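You operate a simulated robot arm through the tools that you are given. There is no shell and no other tool. Be economical: measure what you need, move in short steps, check, and stop when the job is done.

You are at the controls of a simulated two-armed robot. One attempt, no reset.

JOB
Fit the red ring on the black axle and screw its nut on.
Fine: the ring lies in the bench drawer; shut the drawer again; nut right home.

Only the result counts: the job must be done as asked and must still hold three seconds after the hand-in. Knocking over, shifting, dropping, spilling or breaking anything else fails it.

ROBOT AND FRAMES
Two 7-joint arms with two-finger parallel grippers on one trunk, on a base that drives. Base frame: it is fixed to the floor where the robot stands at the start and does not move with it; the origin is under the middle of the robot, x ahead of it, y to its left, z up. Lengths are in cm, angles in rad, forces in N, time in s.
The left shoulder is at the start at [7, 16.3, 127], the right one opposite. With the tool pointing down near the work surface each hand reaches from about 10 to 82 cm from the robot's upright axis, wherever it stands, measured 20 degrees to its own side. Places, roughly: bench drawer [90, 0, 70]; brass nut (4x4x2 cm) [120, 30, 90]; silver axle [125, 25, 100]. Payload 3.43 kg a hand.
The tool frame of a hand sits at the grasp point between the pads (the TCP): z along the fingers, y along the line on which they close. The tips reach 3.4 cm beyond it. The gripper opens to 12.8 cm. The fingers are 2.4 cm wide and 1.2 cm thick; the gripper's body (4.8 by 13 cm) begins 9.6 cm behind the TCP.
Orientation is that of the tool frame in the base frame, as a unit quaternion [w, x, y, z]. With the fingers straight down and closing along the base's y, the tool's x points along the base's -x, its y along +y and its z along -z.

CONTROLS
- The arms move only by the tool nudge_tool. It takes "left_deltas", "right_deltas" or both (then of equal length, played together; a hand with none holds still); each is text: rows parted by semicolons, each of 7 numbers parted by spaces: the shift along the tool's x, y, z in cm, then the turn, a rotation vector about the tool's x, y, z in rad, then the closure in counts, from 0 (fully open) to 255 (shut). In form: x y z ax ay az fingers; .... A call has 1 to 20 rows; each row is the pose to reach, as a shift and turn from the pose commanded when the call began, along the tool's axes at that moment. A row lasts 0.2 s, in which the tool goes at most 5 cm and 0.15 rad; a call with a longer step from one row to the next is refused whole, and so is a gripper value outside its range. Where a pose cannot be reached the arm comes as near as it can. A force on the tool above 90 N (or 10 N above the force at the start of the call, whichever is more), or a blocked arm, ends the call early, and 0.2 s more pass. The fingers move at their own pace (about 15.3 cm/s each) and stop on an object; they squeeze with about 42 N. The grip force told is the motor's: it shows also when the fingers shut on nothing. Time passes only in rows, and 0.2 s behind the last, so rows that repeat a pose let the fingers close. It gives the time, the measured TCP pose, the force on the tool (base axes), the opening and the grip force at its end, in the units of the frame above (readings bear some noise), with the torque about the TCP (base axes, N m) and any sound that the robot's microphone picked up, and new pictures: "pictures" is both (left out), scene, wrist or none (wrist: the cameras of the hands that moved).
- Cameras (640 x 400 px; columns grow to the right, rows downward): "scene" is now at [13.37, 0.38, 148.17]; the picture's right is [0.06, -1.00, 0.00], its down [-0.72, -0.04, -0.69] and it looks along [0.69, 0.04, -0.72] (base axes); focal length 267 px, centre (320, 200). "left" rides on the left gripper at [7.6, 1.1, -16] in its tool frame; the picture's right is [-0.15, 0.99, 0.00], its down [-0.88, -0.13, -0.46] and it looks along [-0.45, -0.07, 0.89] (tool axes); focal length 234 px, centre (320, 200). "right" rides on the right gripper at [7.6, -1.1, -16] in its tool frame; the picture's right is [0.15, 0.99, 0.00], its down [-0.88, 0.13, -0.46] and it looks along [-0.45, 0.07, 0.89] (tool axes); focal length 234 px, centre (320, 200). There is no depth. A picture from a camera that has moved, and an enlarged one, comes with that camera's place and axes in the base frame and with its lens.
- slide_trunk(by): slides the trunk up (or, below 0, down) by that many cm; the arms and the scene camera ride with it, the base frame stays. It gives what a move gives, with no picture.
- roll_base(legs): drives the robot by 1 to 6 legs, each [ahead, left, turn to the left] in cm, cm and rad, along the robot's own axes; the way and the turn of a leg run together, so that a leg with both is an arc; at most 150 cm and 3.142 rad a leg. The arms and the cameras ride along, it lands a little off, and it stops where it bumps. It gives what a move gives, and a new picture of the scene camera.
- aim_head(pan, tilt): turns the head with the scene camera to pan (to the left, within 1.501 rad either way) and tilt (down, from -0.506 to 1.204), counted from straight ahead of the robot. It gives what a move gives, and a new picture of the scene camera.
- zoom(camera, box): a new picture of the part [left, top, right, bottom] of that camera's present view, enlarged. No time passes.
- hand_in(): hands the job in; it is judged then, once.

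Go step by step. Nothing tells you exact positions but the pictures and the camera data: compare them with the known pose of the tool, close in by small moves and look again before you grip or let go. The budget is 120 turns and 260 pictures, counting those below and the enlarged ones. Unless the task says otherwise, let go and move clear before handing in, and close with one line.

The tools are called after "Call:" as name(argument=value, ...) on one line, values as JSON. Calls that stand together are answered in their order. nudge_tool: Moves the arms, as the interface text tells. Its arguments: {"type":"object","properties":{"left_deltas":{"type":"string"},"right_deltas":{"type":"string"},"pictures":{"type":"string","enum":["both","scene","wrist","none"]}},"required":[]} The other tools are called the same way: slide_trunk (by) slides the trunk up or down; roll_base (legs) drives the base; aim_head (pan, tilt) turns the head that bears the scene camera; zoom (camera, box) takes an enlarged picture of a part of a camera's view; hand_in () hands the job in.

At the start:

```text
time_s: 0.0
left_tool_pos: [56.2, 22.6, 113.7]
left_tcp_rot: [-0.001, 0.0, 1.0, 0.0]
left_wrist_force: [-0.3, 0.0, -0.2]
left_wrist_torque: [0.02, 0.01, 0.02]
left_width: 12.79
left_grip_force: 0.0
right_tool_pos: [64.63, -24.98, 113.71]
right_tcp_rot: [0.0, 0.0, 1.0, 0.0]
right_wrist_force: [0.5, 1.2, 0.4]
right_wrist_torque: [-0.02, -0.03, -0.01]
right_width: 12.82
right_grip_force: 0.0
trunk travel left (down, up): [-75.0, 19.0]
robot x, y, heading: [0.31, 0.12, -0.003]
head pan, tilt: [0.058, 0.803]
```

scene: 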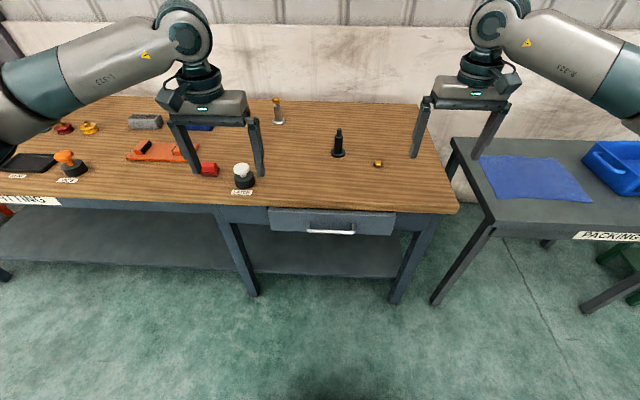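
right: 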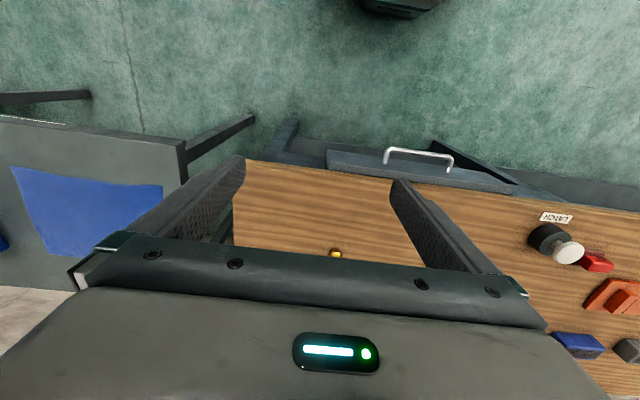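
left: 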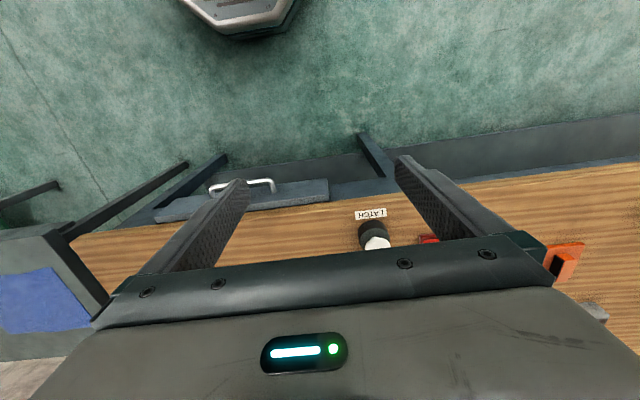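

I see a bench with a drawer, a LATCH-labelled white button, a black axle and a small nut right of it, and a silver axle further back. I'll zoom in for detail first.

Call:
zoom(camera="scene", box=[220, 80, 460, 240])

Call:
zoom(camera="scene", box=[0, 80, 240, 240])

```text
2.50 times, centred on (340, 160) of scene
camera zoom: at [13.37, 0.38, 148.17], right [0.06, -1.0, 0.0], down [-0.72, -0.04, -0.69], along [0.69, 0.04, -0.72], focal length 667 px, centre (270, 300)
```

zoom: 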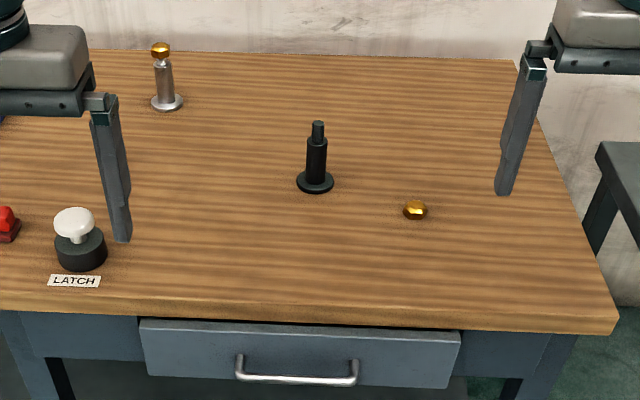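

```text
2.50 times, centred on (120, 160) of scene
camera zoom: at [13.37, 0.38, 148.17], right [0.06, -1.0, 0.0], down [-0.72, -0.04, -0.69], along [0.69, 0.04, -0.72], focal length 667 px, centre (820, 300)
```

zoom: 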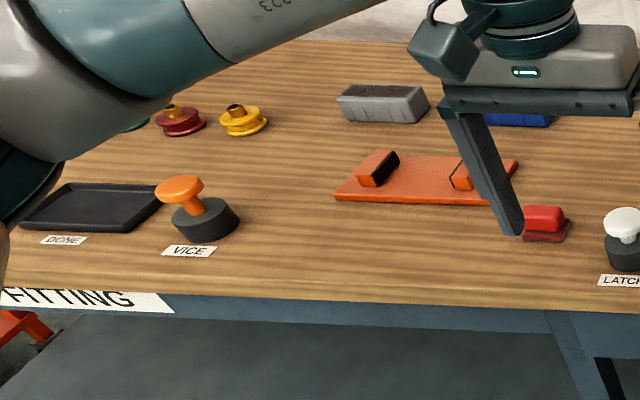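

Bench top is near z≈85; black axle about [99,-2], loose nut about [94,-17], silver axle (with its own nut) about [122,25]. I'll look closer at the axle, the nuts and the latch.

Call:
zoom(camera="scene", box=[320, 120, 400, 170])

Call:
zoom(camera="scene", box=[256, 90, 304, 130])

Call:
zoom(camera="scene", box=[220, 150, 420, 250])

```text
8.00 times, centred on (360, 145) of scene
camera zoom: at [13.37, 0.38, 148.17], right [0.06, -1.0, 0.0], down [-0.72, -0.04, -0.69], along [0.69, 0.04, -0.72], focal length 2135 px, centre (0, 640)
```

zoom: 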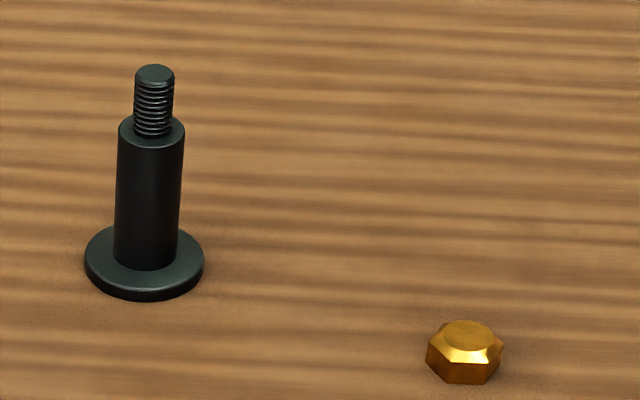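

```text
10.00 times, centred on (280, 110) of scene
camera zoom: at [13.37, 0.38, 148.17], right [0.06, -1.0, 0.0], down [-0.72, -0.04, -0.69], along [0.69, 0.04, -0.72], focal length 2668 px, centre (720, 1100)
```

zoom: 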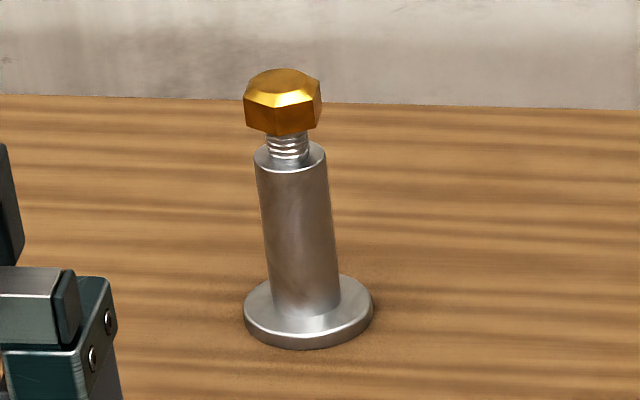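

```text
3.20 times, centred on (320, 200) of scene
camera zoom: at [13.37, 0.38, 148.17], right [0.06, -1.0, 0.0], down [-0.72, -0.04, -0.69], along [0.69, 0.04, -0.72], focal length 854 px, centre (320, 200)
```

zoom: 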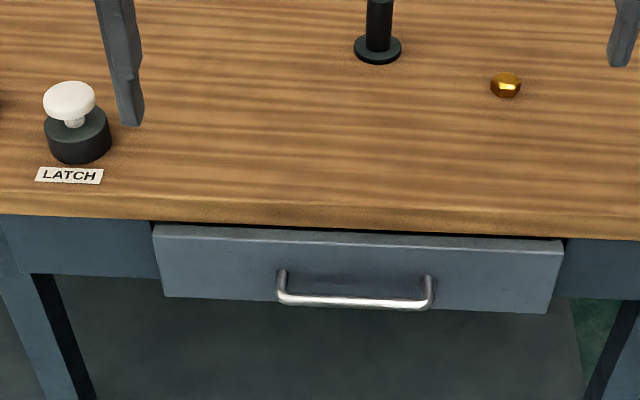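

The two-camera fix puts the nut at about [93.4,-16.8,85.3] (bench top ≈84.3) and the latch button near [82,31,89]. I'll roll 15 cm ahead so that both the latch and the handle are in reach.

Call:
roll_base(legs=[[15, 0, 0]])

```text
time_s: 1.4
left_tool_pos: [71.45, 22.68, 113.73]
left_tcp_rot: [0.001, 0.0, 1.0, 0.0]
left_wrist_force: [-0.4, 0.8, -0.3]
left_wrist_torque: [0.02, 0.0, 0.0]
left_width: 12.8
left_grip_force: 0.0
right_tool_pos: [79.54, -25.05, 113.93]
right_tcp_rot: [0.001, -0.001, 1.0, 0.0]
right_wrist_force: [0.3, 0.0, 0.0]
right_wrist_torque: [0.0, -0.03, -0.02]
right_width: 12.8
right_grip_force: 0.1
trunk travel left (down, up): [-75.0, 19.0]
robot x, y, heading: [15.06, 0.19, -0.002]
head pan, tilt: [0.058, 0.803]
camera scene: at [28.32, 0.41, 148.2], right [0.06, -1.0, 0.0], down [-0.72, -0.04, -0.7], along [0.69, 0.04, -0.72], focal length 267 px, centre (320, 200)
```

scene: 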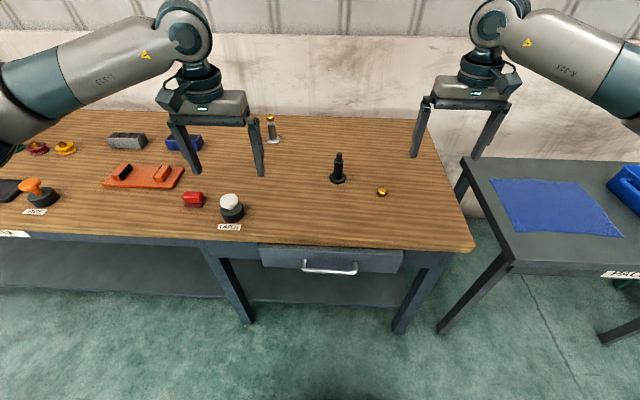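

Now the head tilted down more to measure the latch and handle from here.

Call:
aim_head(pan=0.0, tilt=1.0)

Call:
zoom(camera="scene", box=[200, 120, 400, 245])

Call:
zoom(camera="left", box=[0, 0, 640, 400])

```text
time_s: 2.1
left_tool_pos: [71.46, 22.65, 113.7]
left_tcp_rot: [-0.001, -0.001, 1.0, 0.0]
left_wrist_force: [-0.1, 0.4, -1.0]
left_wrist_torque: [-0.02, 0.0, -0.01]
left_width: 12.8
left_grip_force: 0.1
right_tool_pos: [79.92, -24.96, 113.73]
right_tcp_rot: [-0.001, 0.0, 1.0, 0.0]
right_wrist_force: [0.0, -0.1, -1.4]
right_wrist_torque: [0.02, 0.04, -0.01]
right_width: 12.79
right_grip_force: 0.0
trunk travel left (down, up): [-75.0, 19.0]
robot x, y, heading: [15.07, -0.14, 0.0]
head pan, tilt: [0.0, 1.0]
camera scene: at [27.58, -0.06, 146.68], right [0.0, -1.0, 0.0], down [-0.84, 0.0, -0.54], along [0.54, 0.0, -0.84], focal length 267 px, centre (320, 200)
```

scene: 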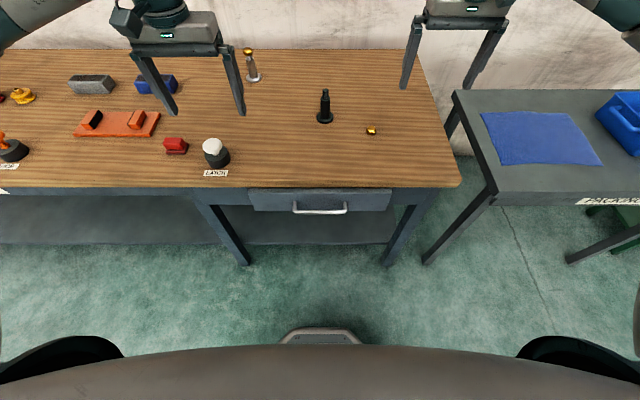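

```text
3.20 times, centred on (300, 182) of scene
camera zoom: at [27.58, -0.06, 146.68], right [0.0, -1.0, 0.0], down [-0.84, 0.0, -0.54], along [0.54, 0.0, -0.84], focal length 854 px, centre (384, 256)
```

zoom: 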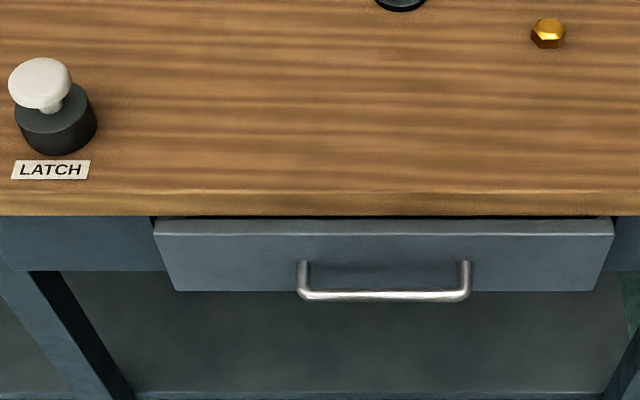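

```text
1.00 times, centred on (320, 200) of left (not enlarged: the box is as wide or as high as the picture)
camera zoom: at [63.98, 23.88, 129.61], right [0.14, 0.99, 0.0], down [0.88, -0.13, 0.45], along [0.45, -0.07, -0.89], focal length 234 px, centre (320, 200)
```

zoom: 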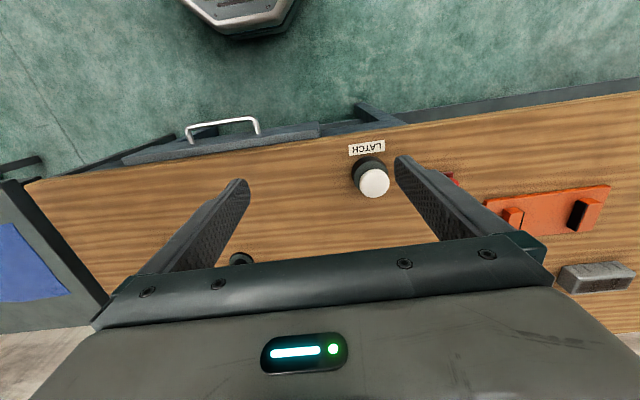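

The latch button is about [83,31.5,89], the handle bar about [69.2,0,74] running along y, drawer face at x≈73.6. I bring the left hand, fingers shut, above the button and begin turning the right hand to close along x.

Call:
nudge_tool(left_deltas="-2 1.5 2.5 0 0 0 255; -4 3 5 0 0 0 255; -6 4.5 7.5 0 0 0 255; -8 6 10 0 0 0 255; -10 7.5 12.5 0 0 0 255; -11.6 8.85 14.5 0 0 0 255; -11.6 8.85 14.5 0 0 0 255", pictures="both")

Call:
zoom(camera="scene", box=[160, 60, 320, 220])

```text
time_s: 3.7
left_tool_pos: [83.26, 31.76, 99.17]
left_tcp_rot: [-0.001, 0.0, 1.0, 0.0]
left_wrist_force: [0.4, 0.3, 0.4]
left_wrist_torque: [-0.02, -0.01, -0.01]
left_width: 0.0
left_grip_force: 33.0
right_tool_pos: [79.84, -24.85, 113.76]
right_tcp_rot: [0.001, 0.0, 1.0, 0.0]
right_wrist_force: [0.1, 0.5, -0.4]
right_wrist_torque: [0.01, -0.04, 0.02]
right_width: 12.81
right_grip_force: 0.0
trunk travel left (down, up): [-75.0, 19.0]
robot x, y, heading: [15.38, 0.07, 0.002]
head pan, tilt: [0.0, 1.0]
camera scene: at [27.44, -0.07, 146.69], right [0.0, -1.0, 0.0], down [-0.84, 0.0, -0.54], along [0.54, 0.0, -0.84], focal length 267 px, centre (320, 200)
camera left: at [75.73, 32.96, 115.06], right [0.14, 0.99, 0.0], down [0.88, -0.13, 0.46], along [0.45, -0.07, -0.89], focal length 234 px, centre (320, 200)
```

scene: 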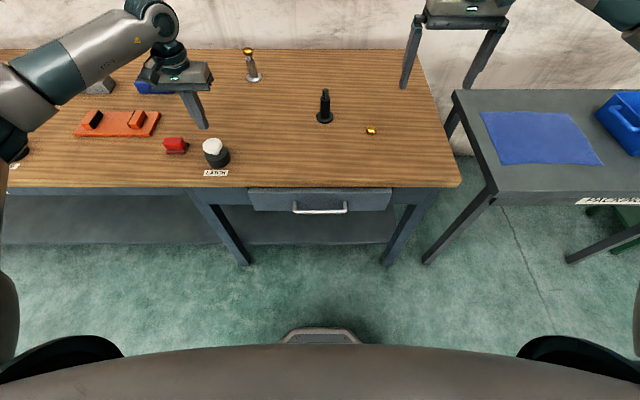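
left: 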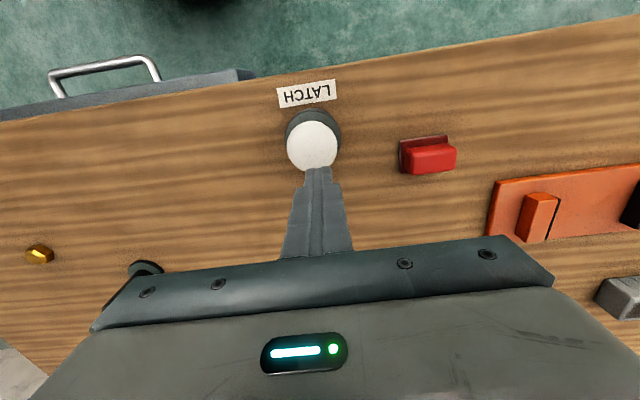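

```text
2.50 times, centred on (240, 140) of scene
camera zoom: at [27.44, -0.07, 146.69], right [0.0, -1.0, 0.0], down [-0.84, 0.0, -0.54], along [0.54, 0.0, -0.84], focal length 667 px, centre (520, 350)
```

zoom: 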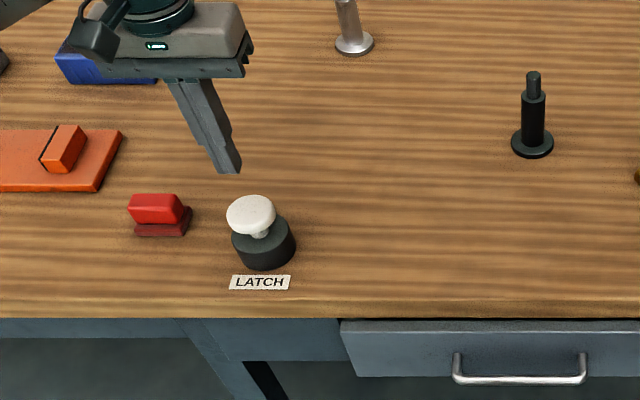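

Refined: button top at about [81.75,31.0,91]. I shift the left hand over it and press down gently.

Call:
nudge_tool(left_deltas="1.5 -0.75 0 0 0 0 255; 1.5 -0.75 2 0 0 0 255; 1.5 -0.75 3.5 0 0 0 255; 1.5 -0.75 4 0 0 0 255; 1.5 -0.75 4.5 0 0 0 255; 1.5 -0.75 5 0 0 0 255", pictures="both")

Call:
zoom(camera="scene", box=[190, 100, 270, 180])

```text
time_s: 5.1
left_tool_pos: [81.53, 30.88, 94.26]
left_tcp_rot: [0.0, -0.002, 1.0, 0.0]
left_wrist_force: [-0.1, 2.2, 4.8]
left_wrist_torque: [0.06, 0.04, -0.01]
left_width: 0.0
left_grip_force: 32.7
right_tool_pos: [79.78, -24.85, 113.86]
right_tcp_rot: [0.0, -0.001, 1.0, 0.0]
right_wrist_force: [0.1, -0.2, 0.3]
right_wrist_torque: [0.0, -0.01, 0.0]
right_width: 12.78
right_grip_force: 0.0
trunk travel left (down, up): [-75.0, 19.0]
robot x, y, heading: [15.58, 0.15, 0.004]
head pan, tilt: [0.0, 1.0]
camera scene: at [27.4, -0.04, 146.71], right [0.0, -1.0, 0.0], down [-0.84, 0.0, -0.54], along [0.54, 0.0, -0.84], focal length 267 px, centre (320, 200)
camera left: at [73.9, 31.98, 110.23], right [0.14, 0.99, 0.0], down [0.88, -0.13, 0.46], along [0.45, -0.07, -0.89], focal length 234 px, centre (320, 200)
```

scene: 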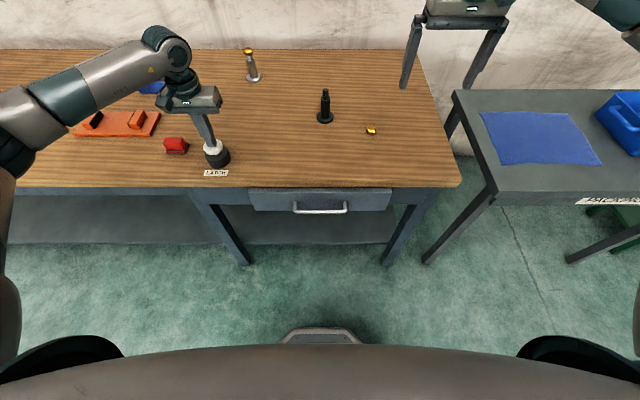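
left: 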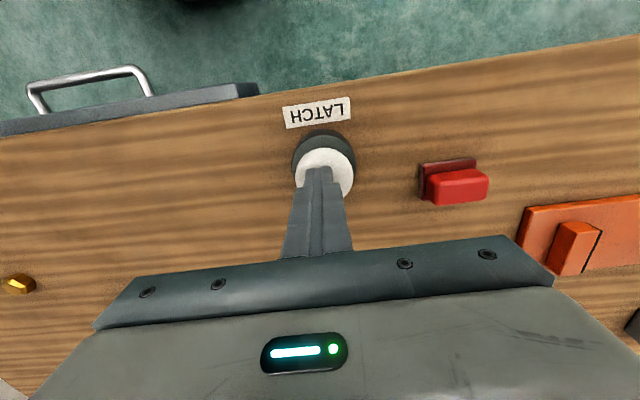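

```text
5.00 times, centred on (230, 140) of scene
camera zoom: at [27.4, -0.04, 146.71], right [0.0, -1.0, 0.0], down [-0.84, 0.0, -0.54], along [0.54, 0.0, -0.84], focal length 1334 px, centre (770, 500)
```

zoom: 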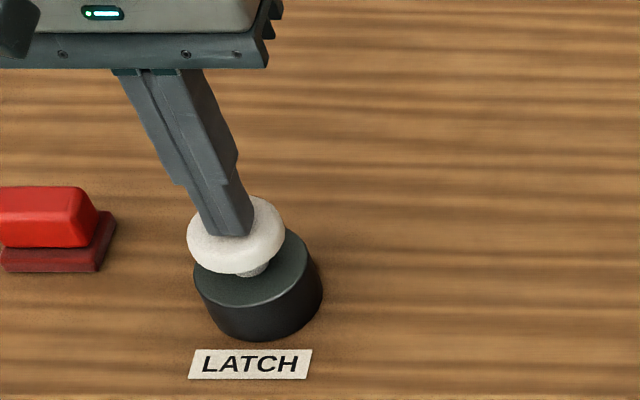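

The fingertips just touch the cap (≈5 N). Press deeper in small steps.

Call:
nudge_tool(left_deltas="0 0 0.4 0 0 0 255; 0 0 0.8 0 0 0 255; 0 0 1.2 0 0 0 255; 0 0 1.5 0 0 0 255; 0 0 1.5 0 0 0 255", pictures="none")

Call:
zoom(camera="scene", box=[190, 120, 400, 250])

```text
time_s: 6.3
left_tool_pos: [81.37, 30.78, 93.02]
left_tcp_rot: [0.004, -0.001, 1.0, 0.0]
left_wrist_force: [6.5, 5.6, 28.8]
left_wrist_torque: [0.2, 0.06, -0.2]
left_width: 0.02
left_grip_force: 33.0
right_tool_pos: [79.72, -24.99, 113.94]
right_tcp_rot: [0.001, -0.001, 1.0, 0.0]
right_wrist_force: [0.9, -0.2, 0.5]
right_wrist_torque: [0.0, -0.01, -0.04]
right_width: 12.81
right_grip_force: 0.2
trunk travel left (down, up): [-75.0, 19.0]
robot x, y, heading: [15.32, -0.3, 0.001]
head pan, tilt: [0.0, 1.0]
```

```text
3.05 times, centred on (295, 185) of scene
camera zoom: at [27.22, -0.14, 146.74], right [0.0, -1.0, 0.0], down [-0.84, 0.0, -0.54], along [0.54, 0.0, -0.84], focal length 813 px, centre (396, 246)
```

zoom: 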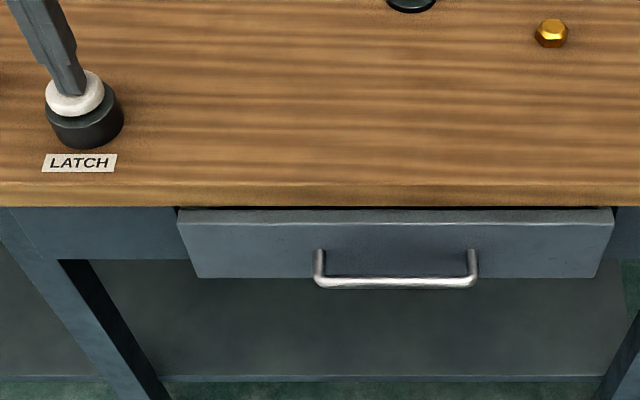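

The button is down about 1 cm with 29 N. I press a little more to see whether it bottoms or clicks.

Call:
nudge_tool(left_deltas="0 0 0.3 0 0 0 255; 0 0 0.6 0 0 0 255; 0 0 0.6 0 0 0 255", pictures="none")

Call:
zoom(camera="scene", box=[190, 120, 270, 180])

```text
time_s: 7.1
left_tool_pos: [81.37, 30.67, 92.95]
left_tcp_rot: [0.009, -0.002, 1.0, 0.0]
left_wrist_force: [5.0, 10.6, 63.2]
left_wrist_torque: [0.37, 0.53, -0.62]
left_width: 0.0
left_grip_force: 33.8
right_tool_pos: [79.26, -25.07, 114.11]
right_tcp_rot: [0.003, 0.0, 1.0, 0.001]
right_wrist_force: [-0.1, 0.4, -0.4]
right_wrist_torque: [0.0, -0.01, 0.0]
right_width: 12.81
right_grip_force: 0.2
trunk travel left (down, up): [-75.0, 19.0]
robot x, y, heading: [15.39, 0.07, 0.003]
head pan, tilt: [0.0, 1.0]
```

```text
6.67 times, centred on (230, 150) of scene
camera zoom: at [26.75, -0.26, 146.79], right [0.0, -1.0, 0.0], down [-0.84, 0.0, -0.54], along [0.54, 0.0, -0.84], focal length 1779 px, centre (920, 533)
```

zoom: 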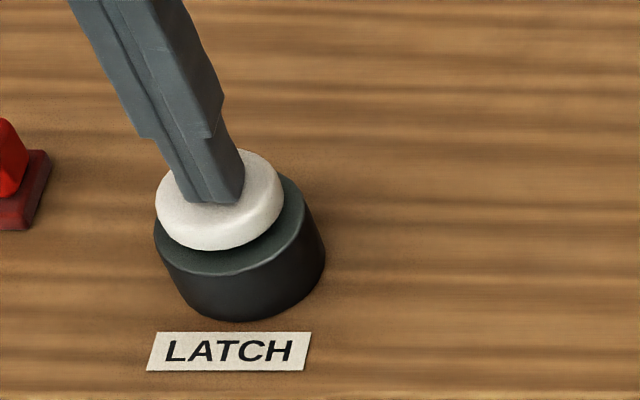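

The button is bottomed at z≈93. I ease off to hold it lightly and bring the right hand back off the bench while turning it to close along x.

Call:
nudge_tool(left_deltas="0 0 -0.4 0 0 0 255; 0 0 -0.4 0 0 0 255; 0 0 -0.4 0 0 0 255; 0 0 -0.4 0 0 0 255; 0 0 -0.4 0 0 0 255; 0 0 -0.4 0 0 0 255; 0 0 -0.4 0 0 0 255; 0 0 -0.4 0 0 0 255; 0 0 -0.4 0 0 0 255; 0 0 -0.4 0 0 0 255; 0 0 -0.4 0 0 0 255; 0 0 -0.4 0 0 0 255", right_deltas="2.3 1.75 0 0 0 0.131 165; 4.6 3.5 0 0 0 0.262 165; 6.9 5.25 0 0 0 0.393 165; 9.2 7 0 0 0 0.523 165; 11.5 8.75 1 0 0 0.654 165; 13.8 10.5 3 0 0 0.785 165; 16.1 12.2 5 0 0 0.916 165; 18.4 14 7 0 0 1.047 165; 20.7 15.8 9 0 0 1.178 165; 23 17.5 11 0 0 1.309 165; 25 19.2 13 0 0 1.44 165; 27 21 15 0 0 1.571 165", pictures="both")

```text
time_s: 9.7
left_tool_pos: [81.26, 30.7, 93.01]
left_tcp_rot: [0.005, 0.0, 1.0, 0.0]
left_wrist_force: [7.1, 7.6, 48.0]
left_wrist_torque: [0.29, 0.32, -0.03]
left_width: 0.0
left_grip_force: 33.0
right_tool_pos: [52.55, -3.99, 99.03]
right_tcp_rot: [0.0, 0.708, 0.707, 0.001]
right_wrist_force: [0.4, 0.1, -0.1]
right_wrist_torque: [0.0, -0.01, 0.0]
right_width: 4.53
right_grip_force: 0.0
trunk travel left (down, up): [-75.0, 19.0]
robot x, y, heading: [15.23, 0.24, -0.001]
head pan, tilt: [0.0, 1.0]
camera scene: at [26.95, -0.13, 146.75], right [0.0, -1.0, 0.0], down [-0.84, 0.0, -0.54], along [0.54, 0.0, -0.84], focal length 267 px, centre (320, 200)
camera right: at [51.5, 3.48, 114.91], right [0.99, 0.14, 0.0], down [0.13, -0.88, 0.46], along [0.07, -0.45, -0.89], focal length 234 px, centre (320, 200)
camera left: at [73.68, 31.94, 108.91], right [0.14, 0.99, 0.0], down [0.88, -0.13, 0.47], along [0.46, -0.07, -0.89], focal length 234 px, centre (320, 200)
```

scene: 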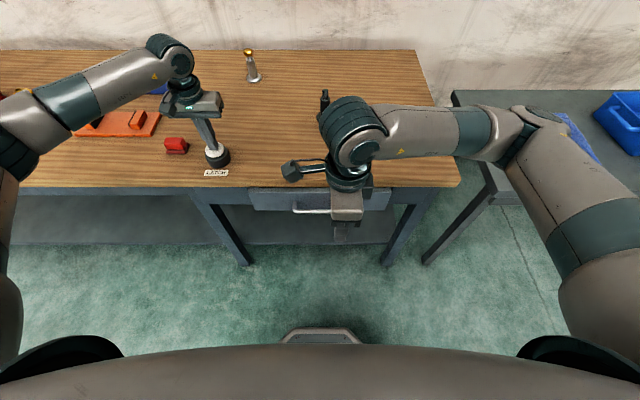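
right: 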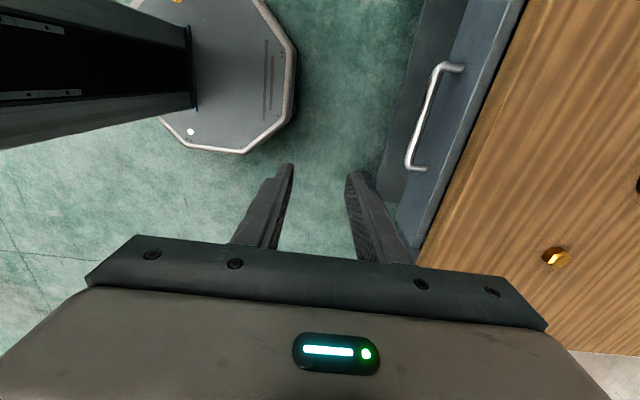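
left: 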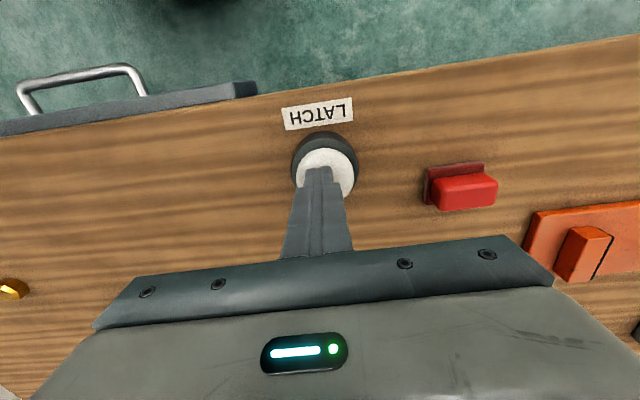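

The handle is confirmed near [69.3,0,74]. Tilt the right hand 45° forward and bring it to a pre-grasp point in front of the bar.

Call:
nudge_tool(right_deltas="0.5 1 3 -0.131 0 0 165; 1 2 6 -0.262 0 0 165; 1.5 3 9 -0.393 0 0 165; 2 5 12 -0.523 0 0 165; 2.5 7 15 -0.654 0 0 165; 3 9.5 18.3 -0.785 0 0 165; 3 9.5 18.3 -0.785 0 0 165", pictures="both")

Call:
zoom(camera="scene", box=[260, 160, 420, 260])

```text
time_s: 11.3
left_tool_pos: [81.37, 30.7, 93.11]
left_tcp_rot: [0.004, -0.001, 1.0, 0.001]
left_wrist_force: [4.3, 10.7, 48.9]
left_wrist_torque: [0.39, 0.44, -0.58]
left_width: 0.0
left_grip_force: 32.4
right_tool_pos: [62.12, -1.42, 80.74]
right_tcp_rot: [0.271, 0.653, 0.652, 0.272]
right_wrist_force: [0.3, 0.2, 0.1]
right_wrist_torque: [0.02, 0.0, 0.0]
right_width: 4.5
right_grip_force: 0.1
trunk travel left (down, up): [-75.0, 19.0]
robot x, y, heading: [14.92, 0.02, 0.002]
head pan, tilt: [0.0, 1.0]
camera scene: at [27.01, -0.4, 146.74], right [0.0, -1.0, 0.0], down [-0.84, 0.0, -0.54], along [0.54, 0.0, -0.84], focal length 267 px, centre (320, 200)
camera right: at [50.02, 6.14, 91.13], right [0.7, 0.14, 0.7], down [-0.23, -0.88, 0.41], along [0.68, -0.45, -0.58], focal length 234 px, centre (320, 200)
```

scene: 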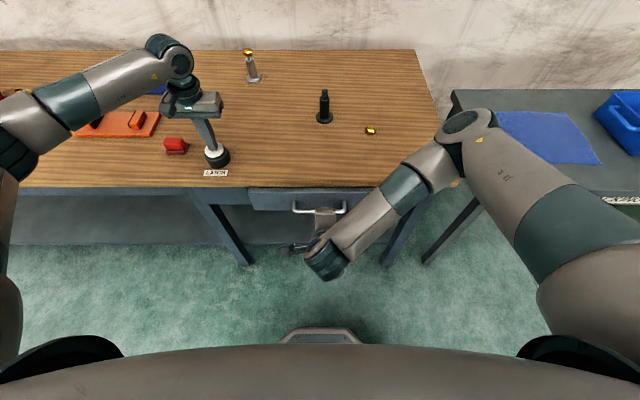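
right: 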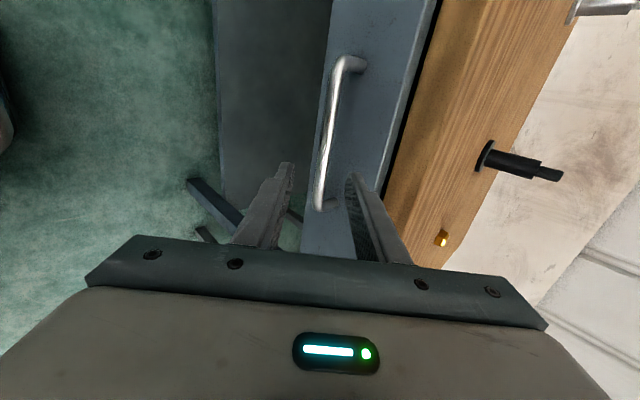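

```text
4.00 times, centred on (340, 210) of scene
camera zoom: at [27.01, -0.4, 146.74], right [0.0, -1.0, 0.0], down [-0.84, 0.0, -0.54], along [0.54, 0.0, -0.84], focal length 1067 px, centre (240, 160)
```

zoom: 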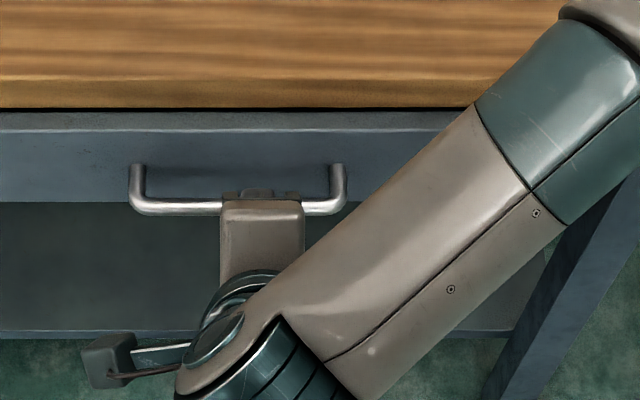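

The bar lies ~9.6 cm ahead along the fingers and 0.6 cm toward +tool y. Advance and close on it.

Call:
nudge_tool(right_deltas="0 0.6 3 0 0 0 165; 0 0.6 6 0 0 0 165; 0 0.6 8.4 0 0 0 165; 0 0.6 8.4 0 0 0 165; 0 0.6 8.4 0 0 0 255; 0 0.6 8.4 0 0 0 255; 0 0.6 8.4 0 0 0 255", pictures="wrist")

```text
time_s: 12.9
left_tool_pos: [80.92, 30.61, 93.0]
left_tcp_rot: [0.003, -0.001, 1.0, 0.001]
left_wrist_force: [-22.7, 0.7, 54.8]
left_wrist_torque: [0.01, 1.28, -0.13]
left_width: 0.0
left_grip_force: 33.2
right_tool_pos: [68.16, -1.13, 75.13]
right_tcp_rot: [0.272, 0.653, 0.652, 0.272]
right_wrist_force: [0.9, -2.4, -17.7]
right_wrist_torque: [-1.29, -0.01, -0.37]
right_width: 1.37
right_grip_force: 44.8
trunk travel left (down, up): [-75.0, 19.0]
robot x, y, heading: [15.38, 0.33, 0.002]
head pan, tilt: [0.0, 1.0]
camera right: at [56.13, 6.44, 85.43], right [0.7, 0.15, 0.7], down [-0.23, -0.88, 0.41], along [0.68, -0.45, -0.58], focal length 234 px, centre (320, 200)
```

right: 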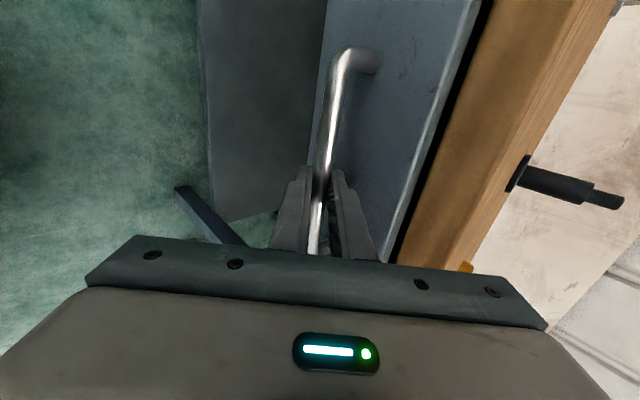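

Gripped (1.37 cm). Pull straight out in −x, gently, with the latch still held.

Call:
nudge_tool(right_deltas="0 -0.5 -0.5 0 0 0 255; 0 -1 -1 0 0 0 255; 0 -1.5 -1.5 0 0 0 255; 0 -2 -2 0 0 0 255; 0 -2.5 -2.5 0 0 0 255; 0 -3 -3 0 0 0 255", pictures="scene")

```text
time_s: 14.3
left_tool_pos: [81.02, 30.56, 93.07]
left_tcp_rot: [0.003, -0.001, 1.0, 0.001]
left_wrist_force: [-32.0, -2.4, 61.8]
left_wrist_torque: [-0.05, 1.54, 0.03]
left_width: 0.0
left_grip_force: 32.5
right_tool_pos: [63.69, -1.04, 75.13]
right_tcp_rot: [0.27, 0.653, 0.653, 0.272]
right_wrist_force: [0.3, 3.9, -51.1]
right_wrist_torque: [-0.71, 0.21, 0.16]
right_width: 1.4
right_grip_force: 44.9
trunk travel left (down, up): [-75.0, 19.0]
robot x, y, heading: [15.01, -0.17, 0.005]
head pan, tilt: [0.0, 1.0]
camera scene: at [26.66, -0.4, 146.74], right [0.0, -1.0, 0.0], down [-0.84, 0.0, -0.54], along [0.54, 0.0, -0.84], focal length 267 px, centre (320, 200)
```

scene: 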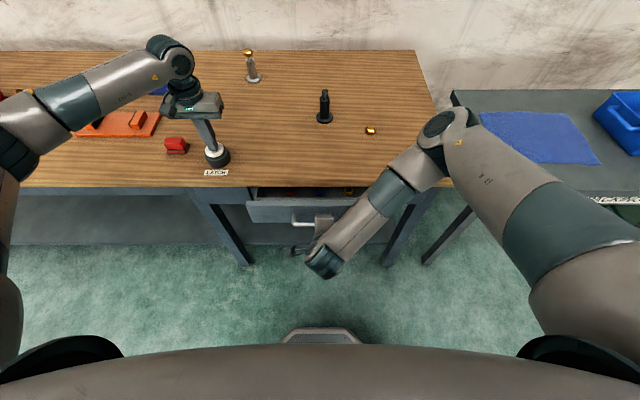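

The drawer opens. I lift the left hand off the latch and go on pulling, with the right hand lowered slightly to ease the vertical load.

Call:
nudge_tool(left_deltas="0 0 -1 0 0 0 255; 0 0 -3 0 0 0 255; 0 0 -6 0 0 0 255; 0 0 -10 0 0 0 255; 0 0 -12 0 0 0 255; 0 0 -12 0 0 0 255; 0 0 -12 0 0 0 255; 0 0 -12 0 0 0 255; 0 0 -12 0 0 0 255; 0 0 -12 0 0 0 255", right_deltas="0 -0.2 0.2 0 0 0 255; 0 -0.9 -0.5 0 0 0 255; 0 -1.9 -1.5 0 0 0 255; 0 -2.9 -2.5 0 0 0 255; 0 -3.9 -3.5 0 0 0 255; 0 -4.9 -4.5 0 0 0 255; 0 -5.9 -5.5 0 0 0 255; 0 -6.9 -6.5 0 0 0 255; 0 -7.9 -7.5 0 0 0 255; 0 -8.9 -8.5 0 0 0 255", pictures="scene")

Call:
zoom(camera="scene", box=[220, 160, 420, 285])

```text
time_s: 16.5
left_tool_pos: [81.29, 31.0, 104.64]
left_tcp_rot: [0.002, -0.001, 1.0, -0.001]
left_wrist_force: [0.4, 0.0, 0.1]
left_wrist_torque: [-0.01, 0.01, -0.02]
left_width: 0.0
left_grip_force: 33.0
right_tool_pos: [52.15, -0.98, 74.83]
right_tcp_rot: [0.271, 0.653, 0.653, 0.272]
right_wrist_force: [-1.3, -9.4, 49.1]
right_wrist_torque: [-0.42, -0.28, 0.48]
right_width: 1.37
right_grip_force: 45.2
trunk travel left (down, up): [-75.0, 19.0]
robot x, y, heading: [15.13, -0.05, 0.003]
head pan, tilt: [0.0, 1.0]
camera scene: at [27.07, -0.12, 146.73], right [0.0, -1.0, 0.0], down [-0.84, 0.0, -0.54], along [0.54, 0.0, -0.84], focal length 267 px, centre (320, 200)
```

scene: 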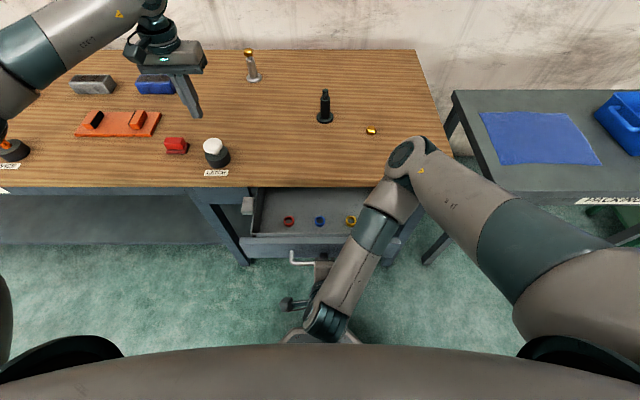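

```text
3.20 times, centred on (320, 222) of scene
camera zoom: at [27.07, -0.12, 146.73], right [0.0, -1.0, 0.0], down [-0.84, 0.0, -0.54], along [0.54, 0.0, -0.84], focal length 854 px, centre (320, 128)
```

zoom: 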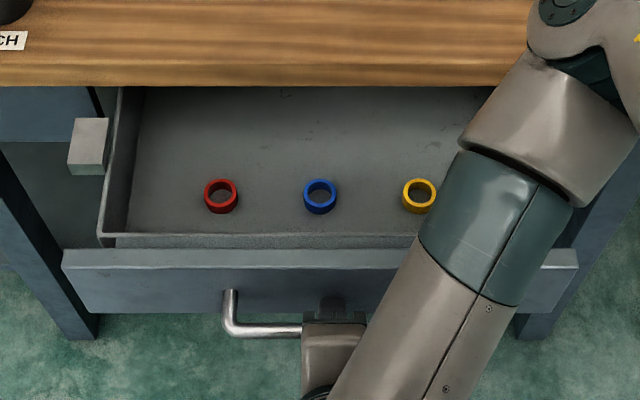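

The drawer is open about 16 cm and holds red, blue and yellow rings. The red one is near [67.6,9.8,71]. I'll zoom for its size and shape.

Call:
zoom(camera="scene", box=[270, 205, 350, 235])

Call:
zoom(camera="scene", box=[300, 80, 380, 140])

```text
8.00 times, centred on (310, 220) of scene
camera zoom: at [27.07, -0.12, 146.73], right [0.0, -1.0, 0.0], down [-0.84, 0.0, -0.54], along [0.54, 0.0, -0.84], focal length 2135 px, centre (400, 40)
```

zoom: 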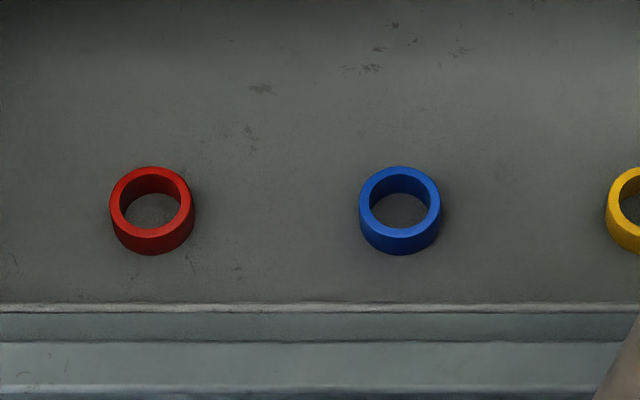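

```text
6.67 times, centred on (340, 110) of scene
camera zoom: at [27.07, -0.12, 146.73], right [0.0, -1.0, 0.0], down [-0.84, 0.0, -0.54], along [0.54, 0.0, -0.84], focal length 1779 px, centre (187, 800)
```

zoom: 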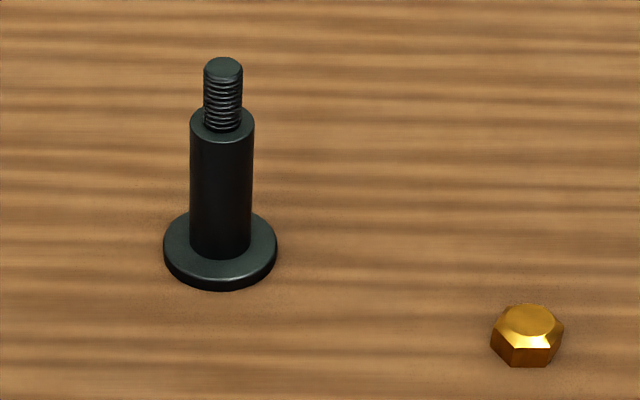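

The red ring is ~3.35 cm across, ~1.5 high, so it sits over the thread onto the axle's shoulder. The right hand keeps the handle; the left hand goes over the ring, and I look again.

Call:
nudge_tool(left_deltas="2.3 -3.5 0 0 0 0 125; 4.6 -7 0 0 0 0 125; 6.9 -10.5 0 0 0 0 125; 9.2 -14 0 0 0 0 125; 11.5 -17.6 0 0 0 0 125; 13.7 -21.2 0 0 0 0 125; 13.7 -21.2 4 0 0 0 125; 13.7 -21.2 8 0 0 0 125; 13.7 -21.2 12 0 0 0 125; 13.7 -21.2 16 0 0 0 125; 13.7 -21.2 16 0 0 0 125", right_deltas="0 0.1 -0.1 0 0 0 255; 0 0.1 -0.1 0 0 0 255; 0 0.1 -0.1 0 0 0 255; 0 0.1 -0.1 0 0 0 255; 0 0.1 -0.1 0 0 0 255; 0 0.1 -0.1 0 0 0 255; 0 0.1 -0.1 0 0 0 255; 0 0.1 -0.1 0 0 0 255; 0 0.1 -0.1 0 0 0 255; 0 0.1 -0.1 0 0 0 255; 0 0.1 -0.1 0 0 0 255", pictures="both")

```text
time_s: 18.9
left_tool_pos: [67.93, 9.63, 88.57]
left_tcp_rot: [0.001, -0.002, 1.0, -0.001]
left_wrist_force: [0.1, 1.1, 0.9]
left_wrist_torque: [0.01, -0.01, 0.03]
left_width: 6.55
left_grip_force: 0.1
right_tool_pos: [52.14, -1.03, 74.78]
right_tcp_rot: [0.271, 0.652, 0.654, 0.271]
right_wrist_force: [0.7, 1.9, 23.7]
right_wrist_torque: [-0.26, -0.11, 0.52]
right_width: 1.35
right_grip_force: 44.7
trunk travel left (down, up): [-75.0, 19.0]
robot x, y, heading: [15.33, -0.09, 0.002]
head pan, tilt: [0.0, 1.0]
camera scene: at [27.29, -0.02, 146.71], right [0.0, -1.0, 0.0], down [-0.84, 0.0, -0.54], along [0.54, 0.0, -0.84], focal length 267 px, centre (320, 200)
camera right: at [40.12, 6.55, 85.22], right [0.7, 0.15, 0.7], down [-0.23, -0.88, 0.41], along [0.68, -0.45, -0.58], focal length 234 px, centre (320, 200)
camera left: at [60.3, 10.84, 104.44], right [0.14, 0.99, 0.0], down [0.88, -0.13, 0.46], along [0.45, -0.07, -0.89], focal length 234 px, centre (320, 200)
```

scene: 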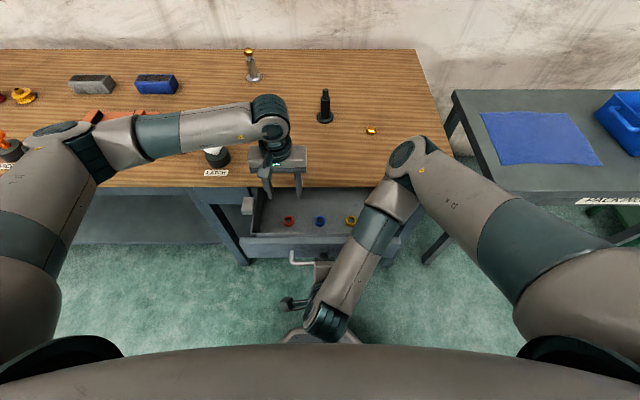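
right: 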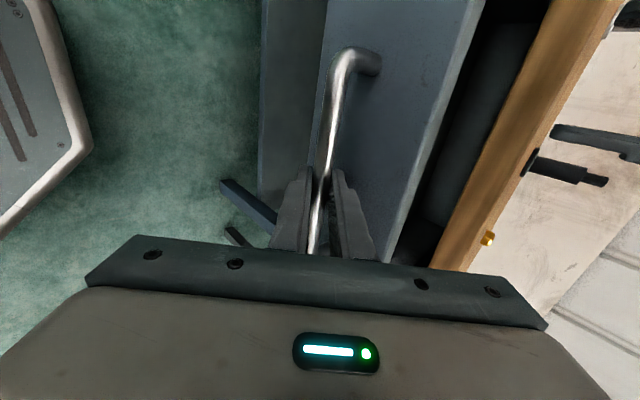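
left: 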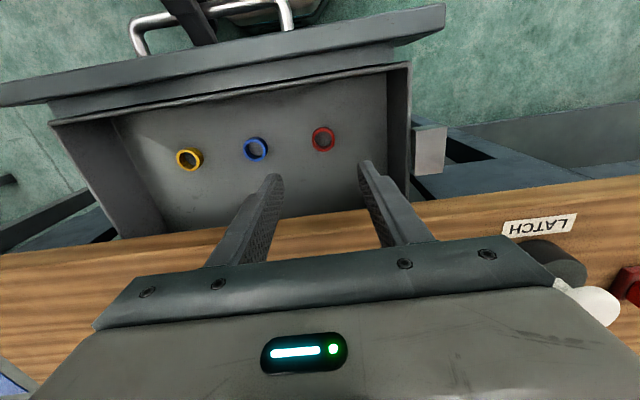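

The red ring comes out at about [67.5,10,71]. I line up and lower to TCP z≈76, then look.

Call:
nudge_tool(left_deltas="0.4 0.4 4 0 0 0 125; 0.4 0.4 8 0 0 0 125; 0.4 0.4 12.3 0 0 0 125; 0.4 0.4 12.3 0 0 0 125", pictures="both")

Call:
zoom(camera="scene", box=[240, 180, 360, 255])

```text
time_s: 19.9
left_tool_pos: [67.69, 9.67, 76.29]
left_tcp_rot: [0.0, -0.001, 1.0, 0.0]
left_wrist_force: [0.3, 0.2, -0.3]
left_wrist_torque: [-0.02, 0.03, 0.01]
left_width: 6.52
left_grip_force: 0.0
right_tool_pos: [52.15, -0.93, 74.89]
right_tcp_rot: [0.27, 0.653, 0.654, 0.271]
right_wrist_force: [0.6, 2.6, 21.7]
right_wrist_torque: [-0.29, -0.06, 0.51]
right_width: 1.36
right_grip_force: 45.8
trunk travel left (down, up): [-75.0, 19.0]
robot x, y, heading: [15.09, 0.07, 0.001]
head pan, tilt: [0.0, 1.0]
camera scene: at [27.3, -0.01, 146.71], right [0.0, -1.0, 0.0], down [-0.84, 0.0, -0.54], along [0.54, 0.0, -0.84], focal length 267 px, centre (320, 200)
camera left: at [60.23, 10.93, 92.27], right [0.14, 0.99, 0.0], down [0.88, -0.13, 0.46], along [0.45, -0.07, -0.89], focal length 234 px, centre (320, 200)
```

scene: 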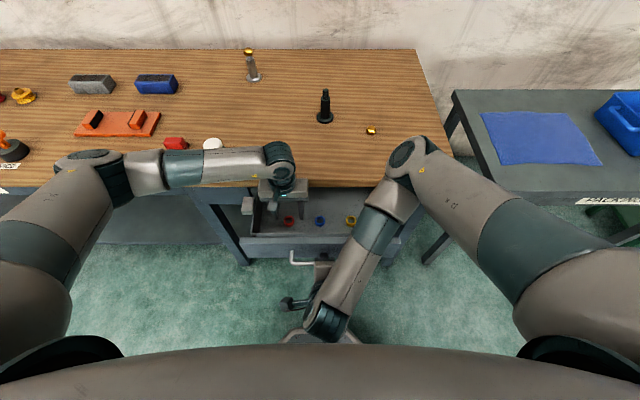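
left: 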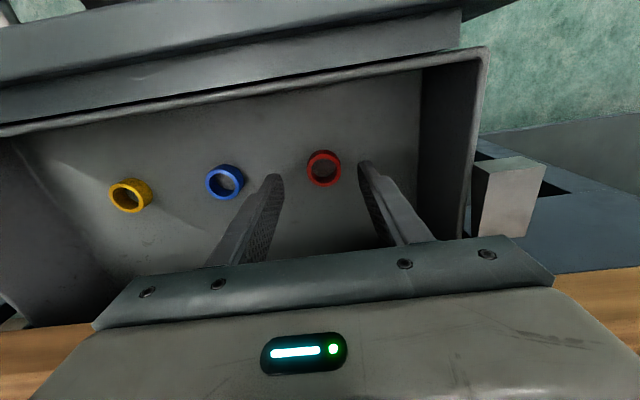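

```text
5.33 times, centred on (300, 218) of scene
camera zoom: at [27.3, -0.01, 146.71], right [0.0, -1.0, 0.0], down [-0.84, 0.0, -0.54], along [0.54, 0.0, -0.84], focal length 1423 px, centre (427, 107)
```

zoom: 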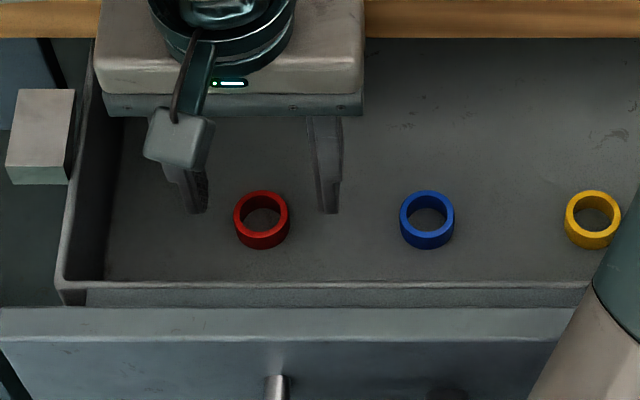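

The ring is ~0.4 cm further to +y than the tool axis; shift and lower until the tips are near the drawer floor, watching for contact.

Call:
nudge_tool(left_deltas="0 0.4 1 0 0 0 125; 0 0.4 2 0 0 0 125; 0 0.4 2.6 0 0 0 125; 0 0.4 2.6 0 0 0 125", pictures="wrist")

Call:
zoom(camera="left", box=[220, 100, 420, 225])

Call:
zoom(camera="scene", box=[260, 195, 324, 235])

```text
time_s: 20.9
left_tool_pos: [67.45, 10.22, 73.62]
left_tcp_rot: [0.001, -0.001, 1.0, 0.0]
left_wrist_force: [-0.4, 0.0, 0.2]
left_wrist_torque: [0.01, -0.03, 0.03]
left_width: 6.53
left_grip_force: 0.1
right_tool_pos: [52.33, -1.02, 74.92]
right_tcp_rot: [0.271, 0.653, 0.653, 0.271]
right_wrist_force: [-0.8, 3.0, 20.7]
right_wrist_torque: [-0.36, -0.08, 0.4]
right_width: 1.36
right_grip_force: 44.7
trunk travel left (down, up): [-75.0, 19.0]
robot x, y, heading: [14.89, 0.02, -0.002]
head pan, tilt: [0.0, 1.0]
camera left: at [59.91, 11.42, 89.52], right [0.14, 0.99, 0.0], down [0.88, -0.13, 0.46], along [0.45, -0.07, -0.89], focal length 234 px, centre (320, 200)
```

left: 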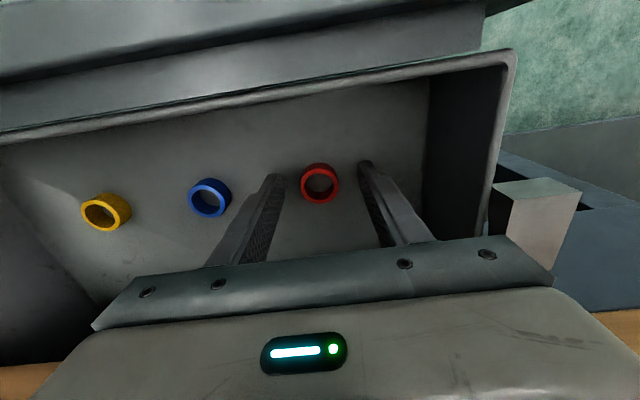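

```text
3.20 times, centred on (320, 162) of left
camera zoom: at [59.91, 11.42, 89.52], right [0.14, 0.99, 0.0], down [0.88, -0.13, 0.46], along [0.45, -0.07, -0.89], focal length 749 px, centre (320, 320)
```

zoom: 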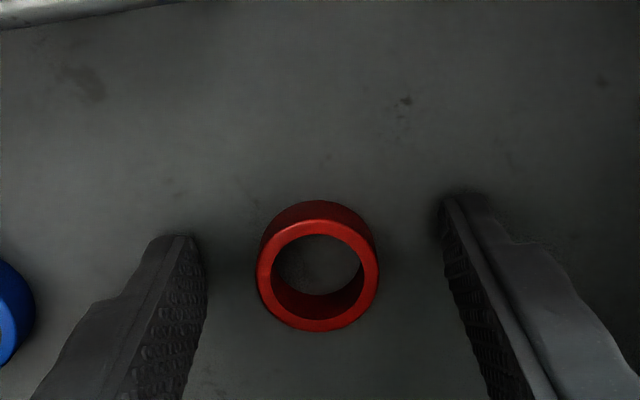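

```text
10.00 times, centred on (292, 215) of scene
camera zoom: at [27.31, 0.0, 146.71], right [0.0, -1.0, 0.0], down [-0.84, 0.0, -0.54], along [0.54, 0.0, -0.84], focal length 2668 px, centre (600, 50)
```

zoom: 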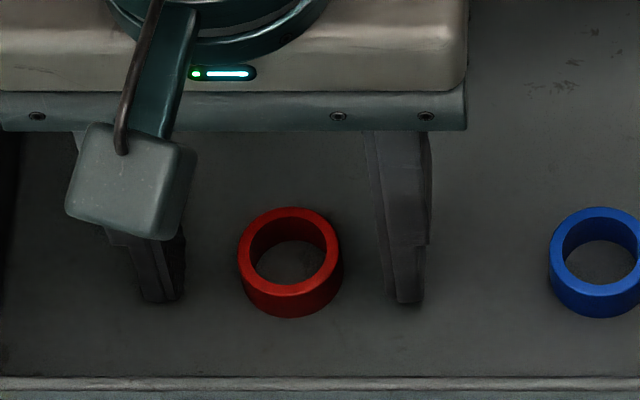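

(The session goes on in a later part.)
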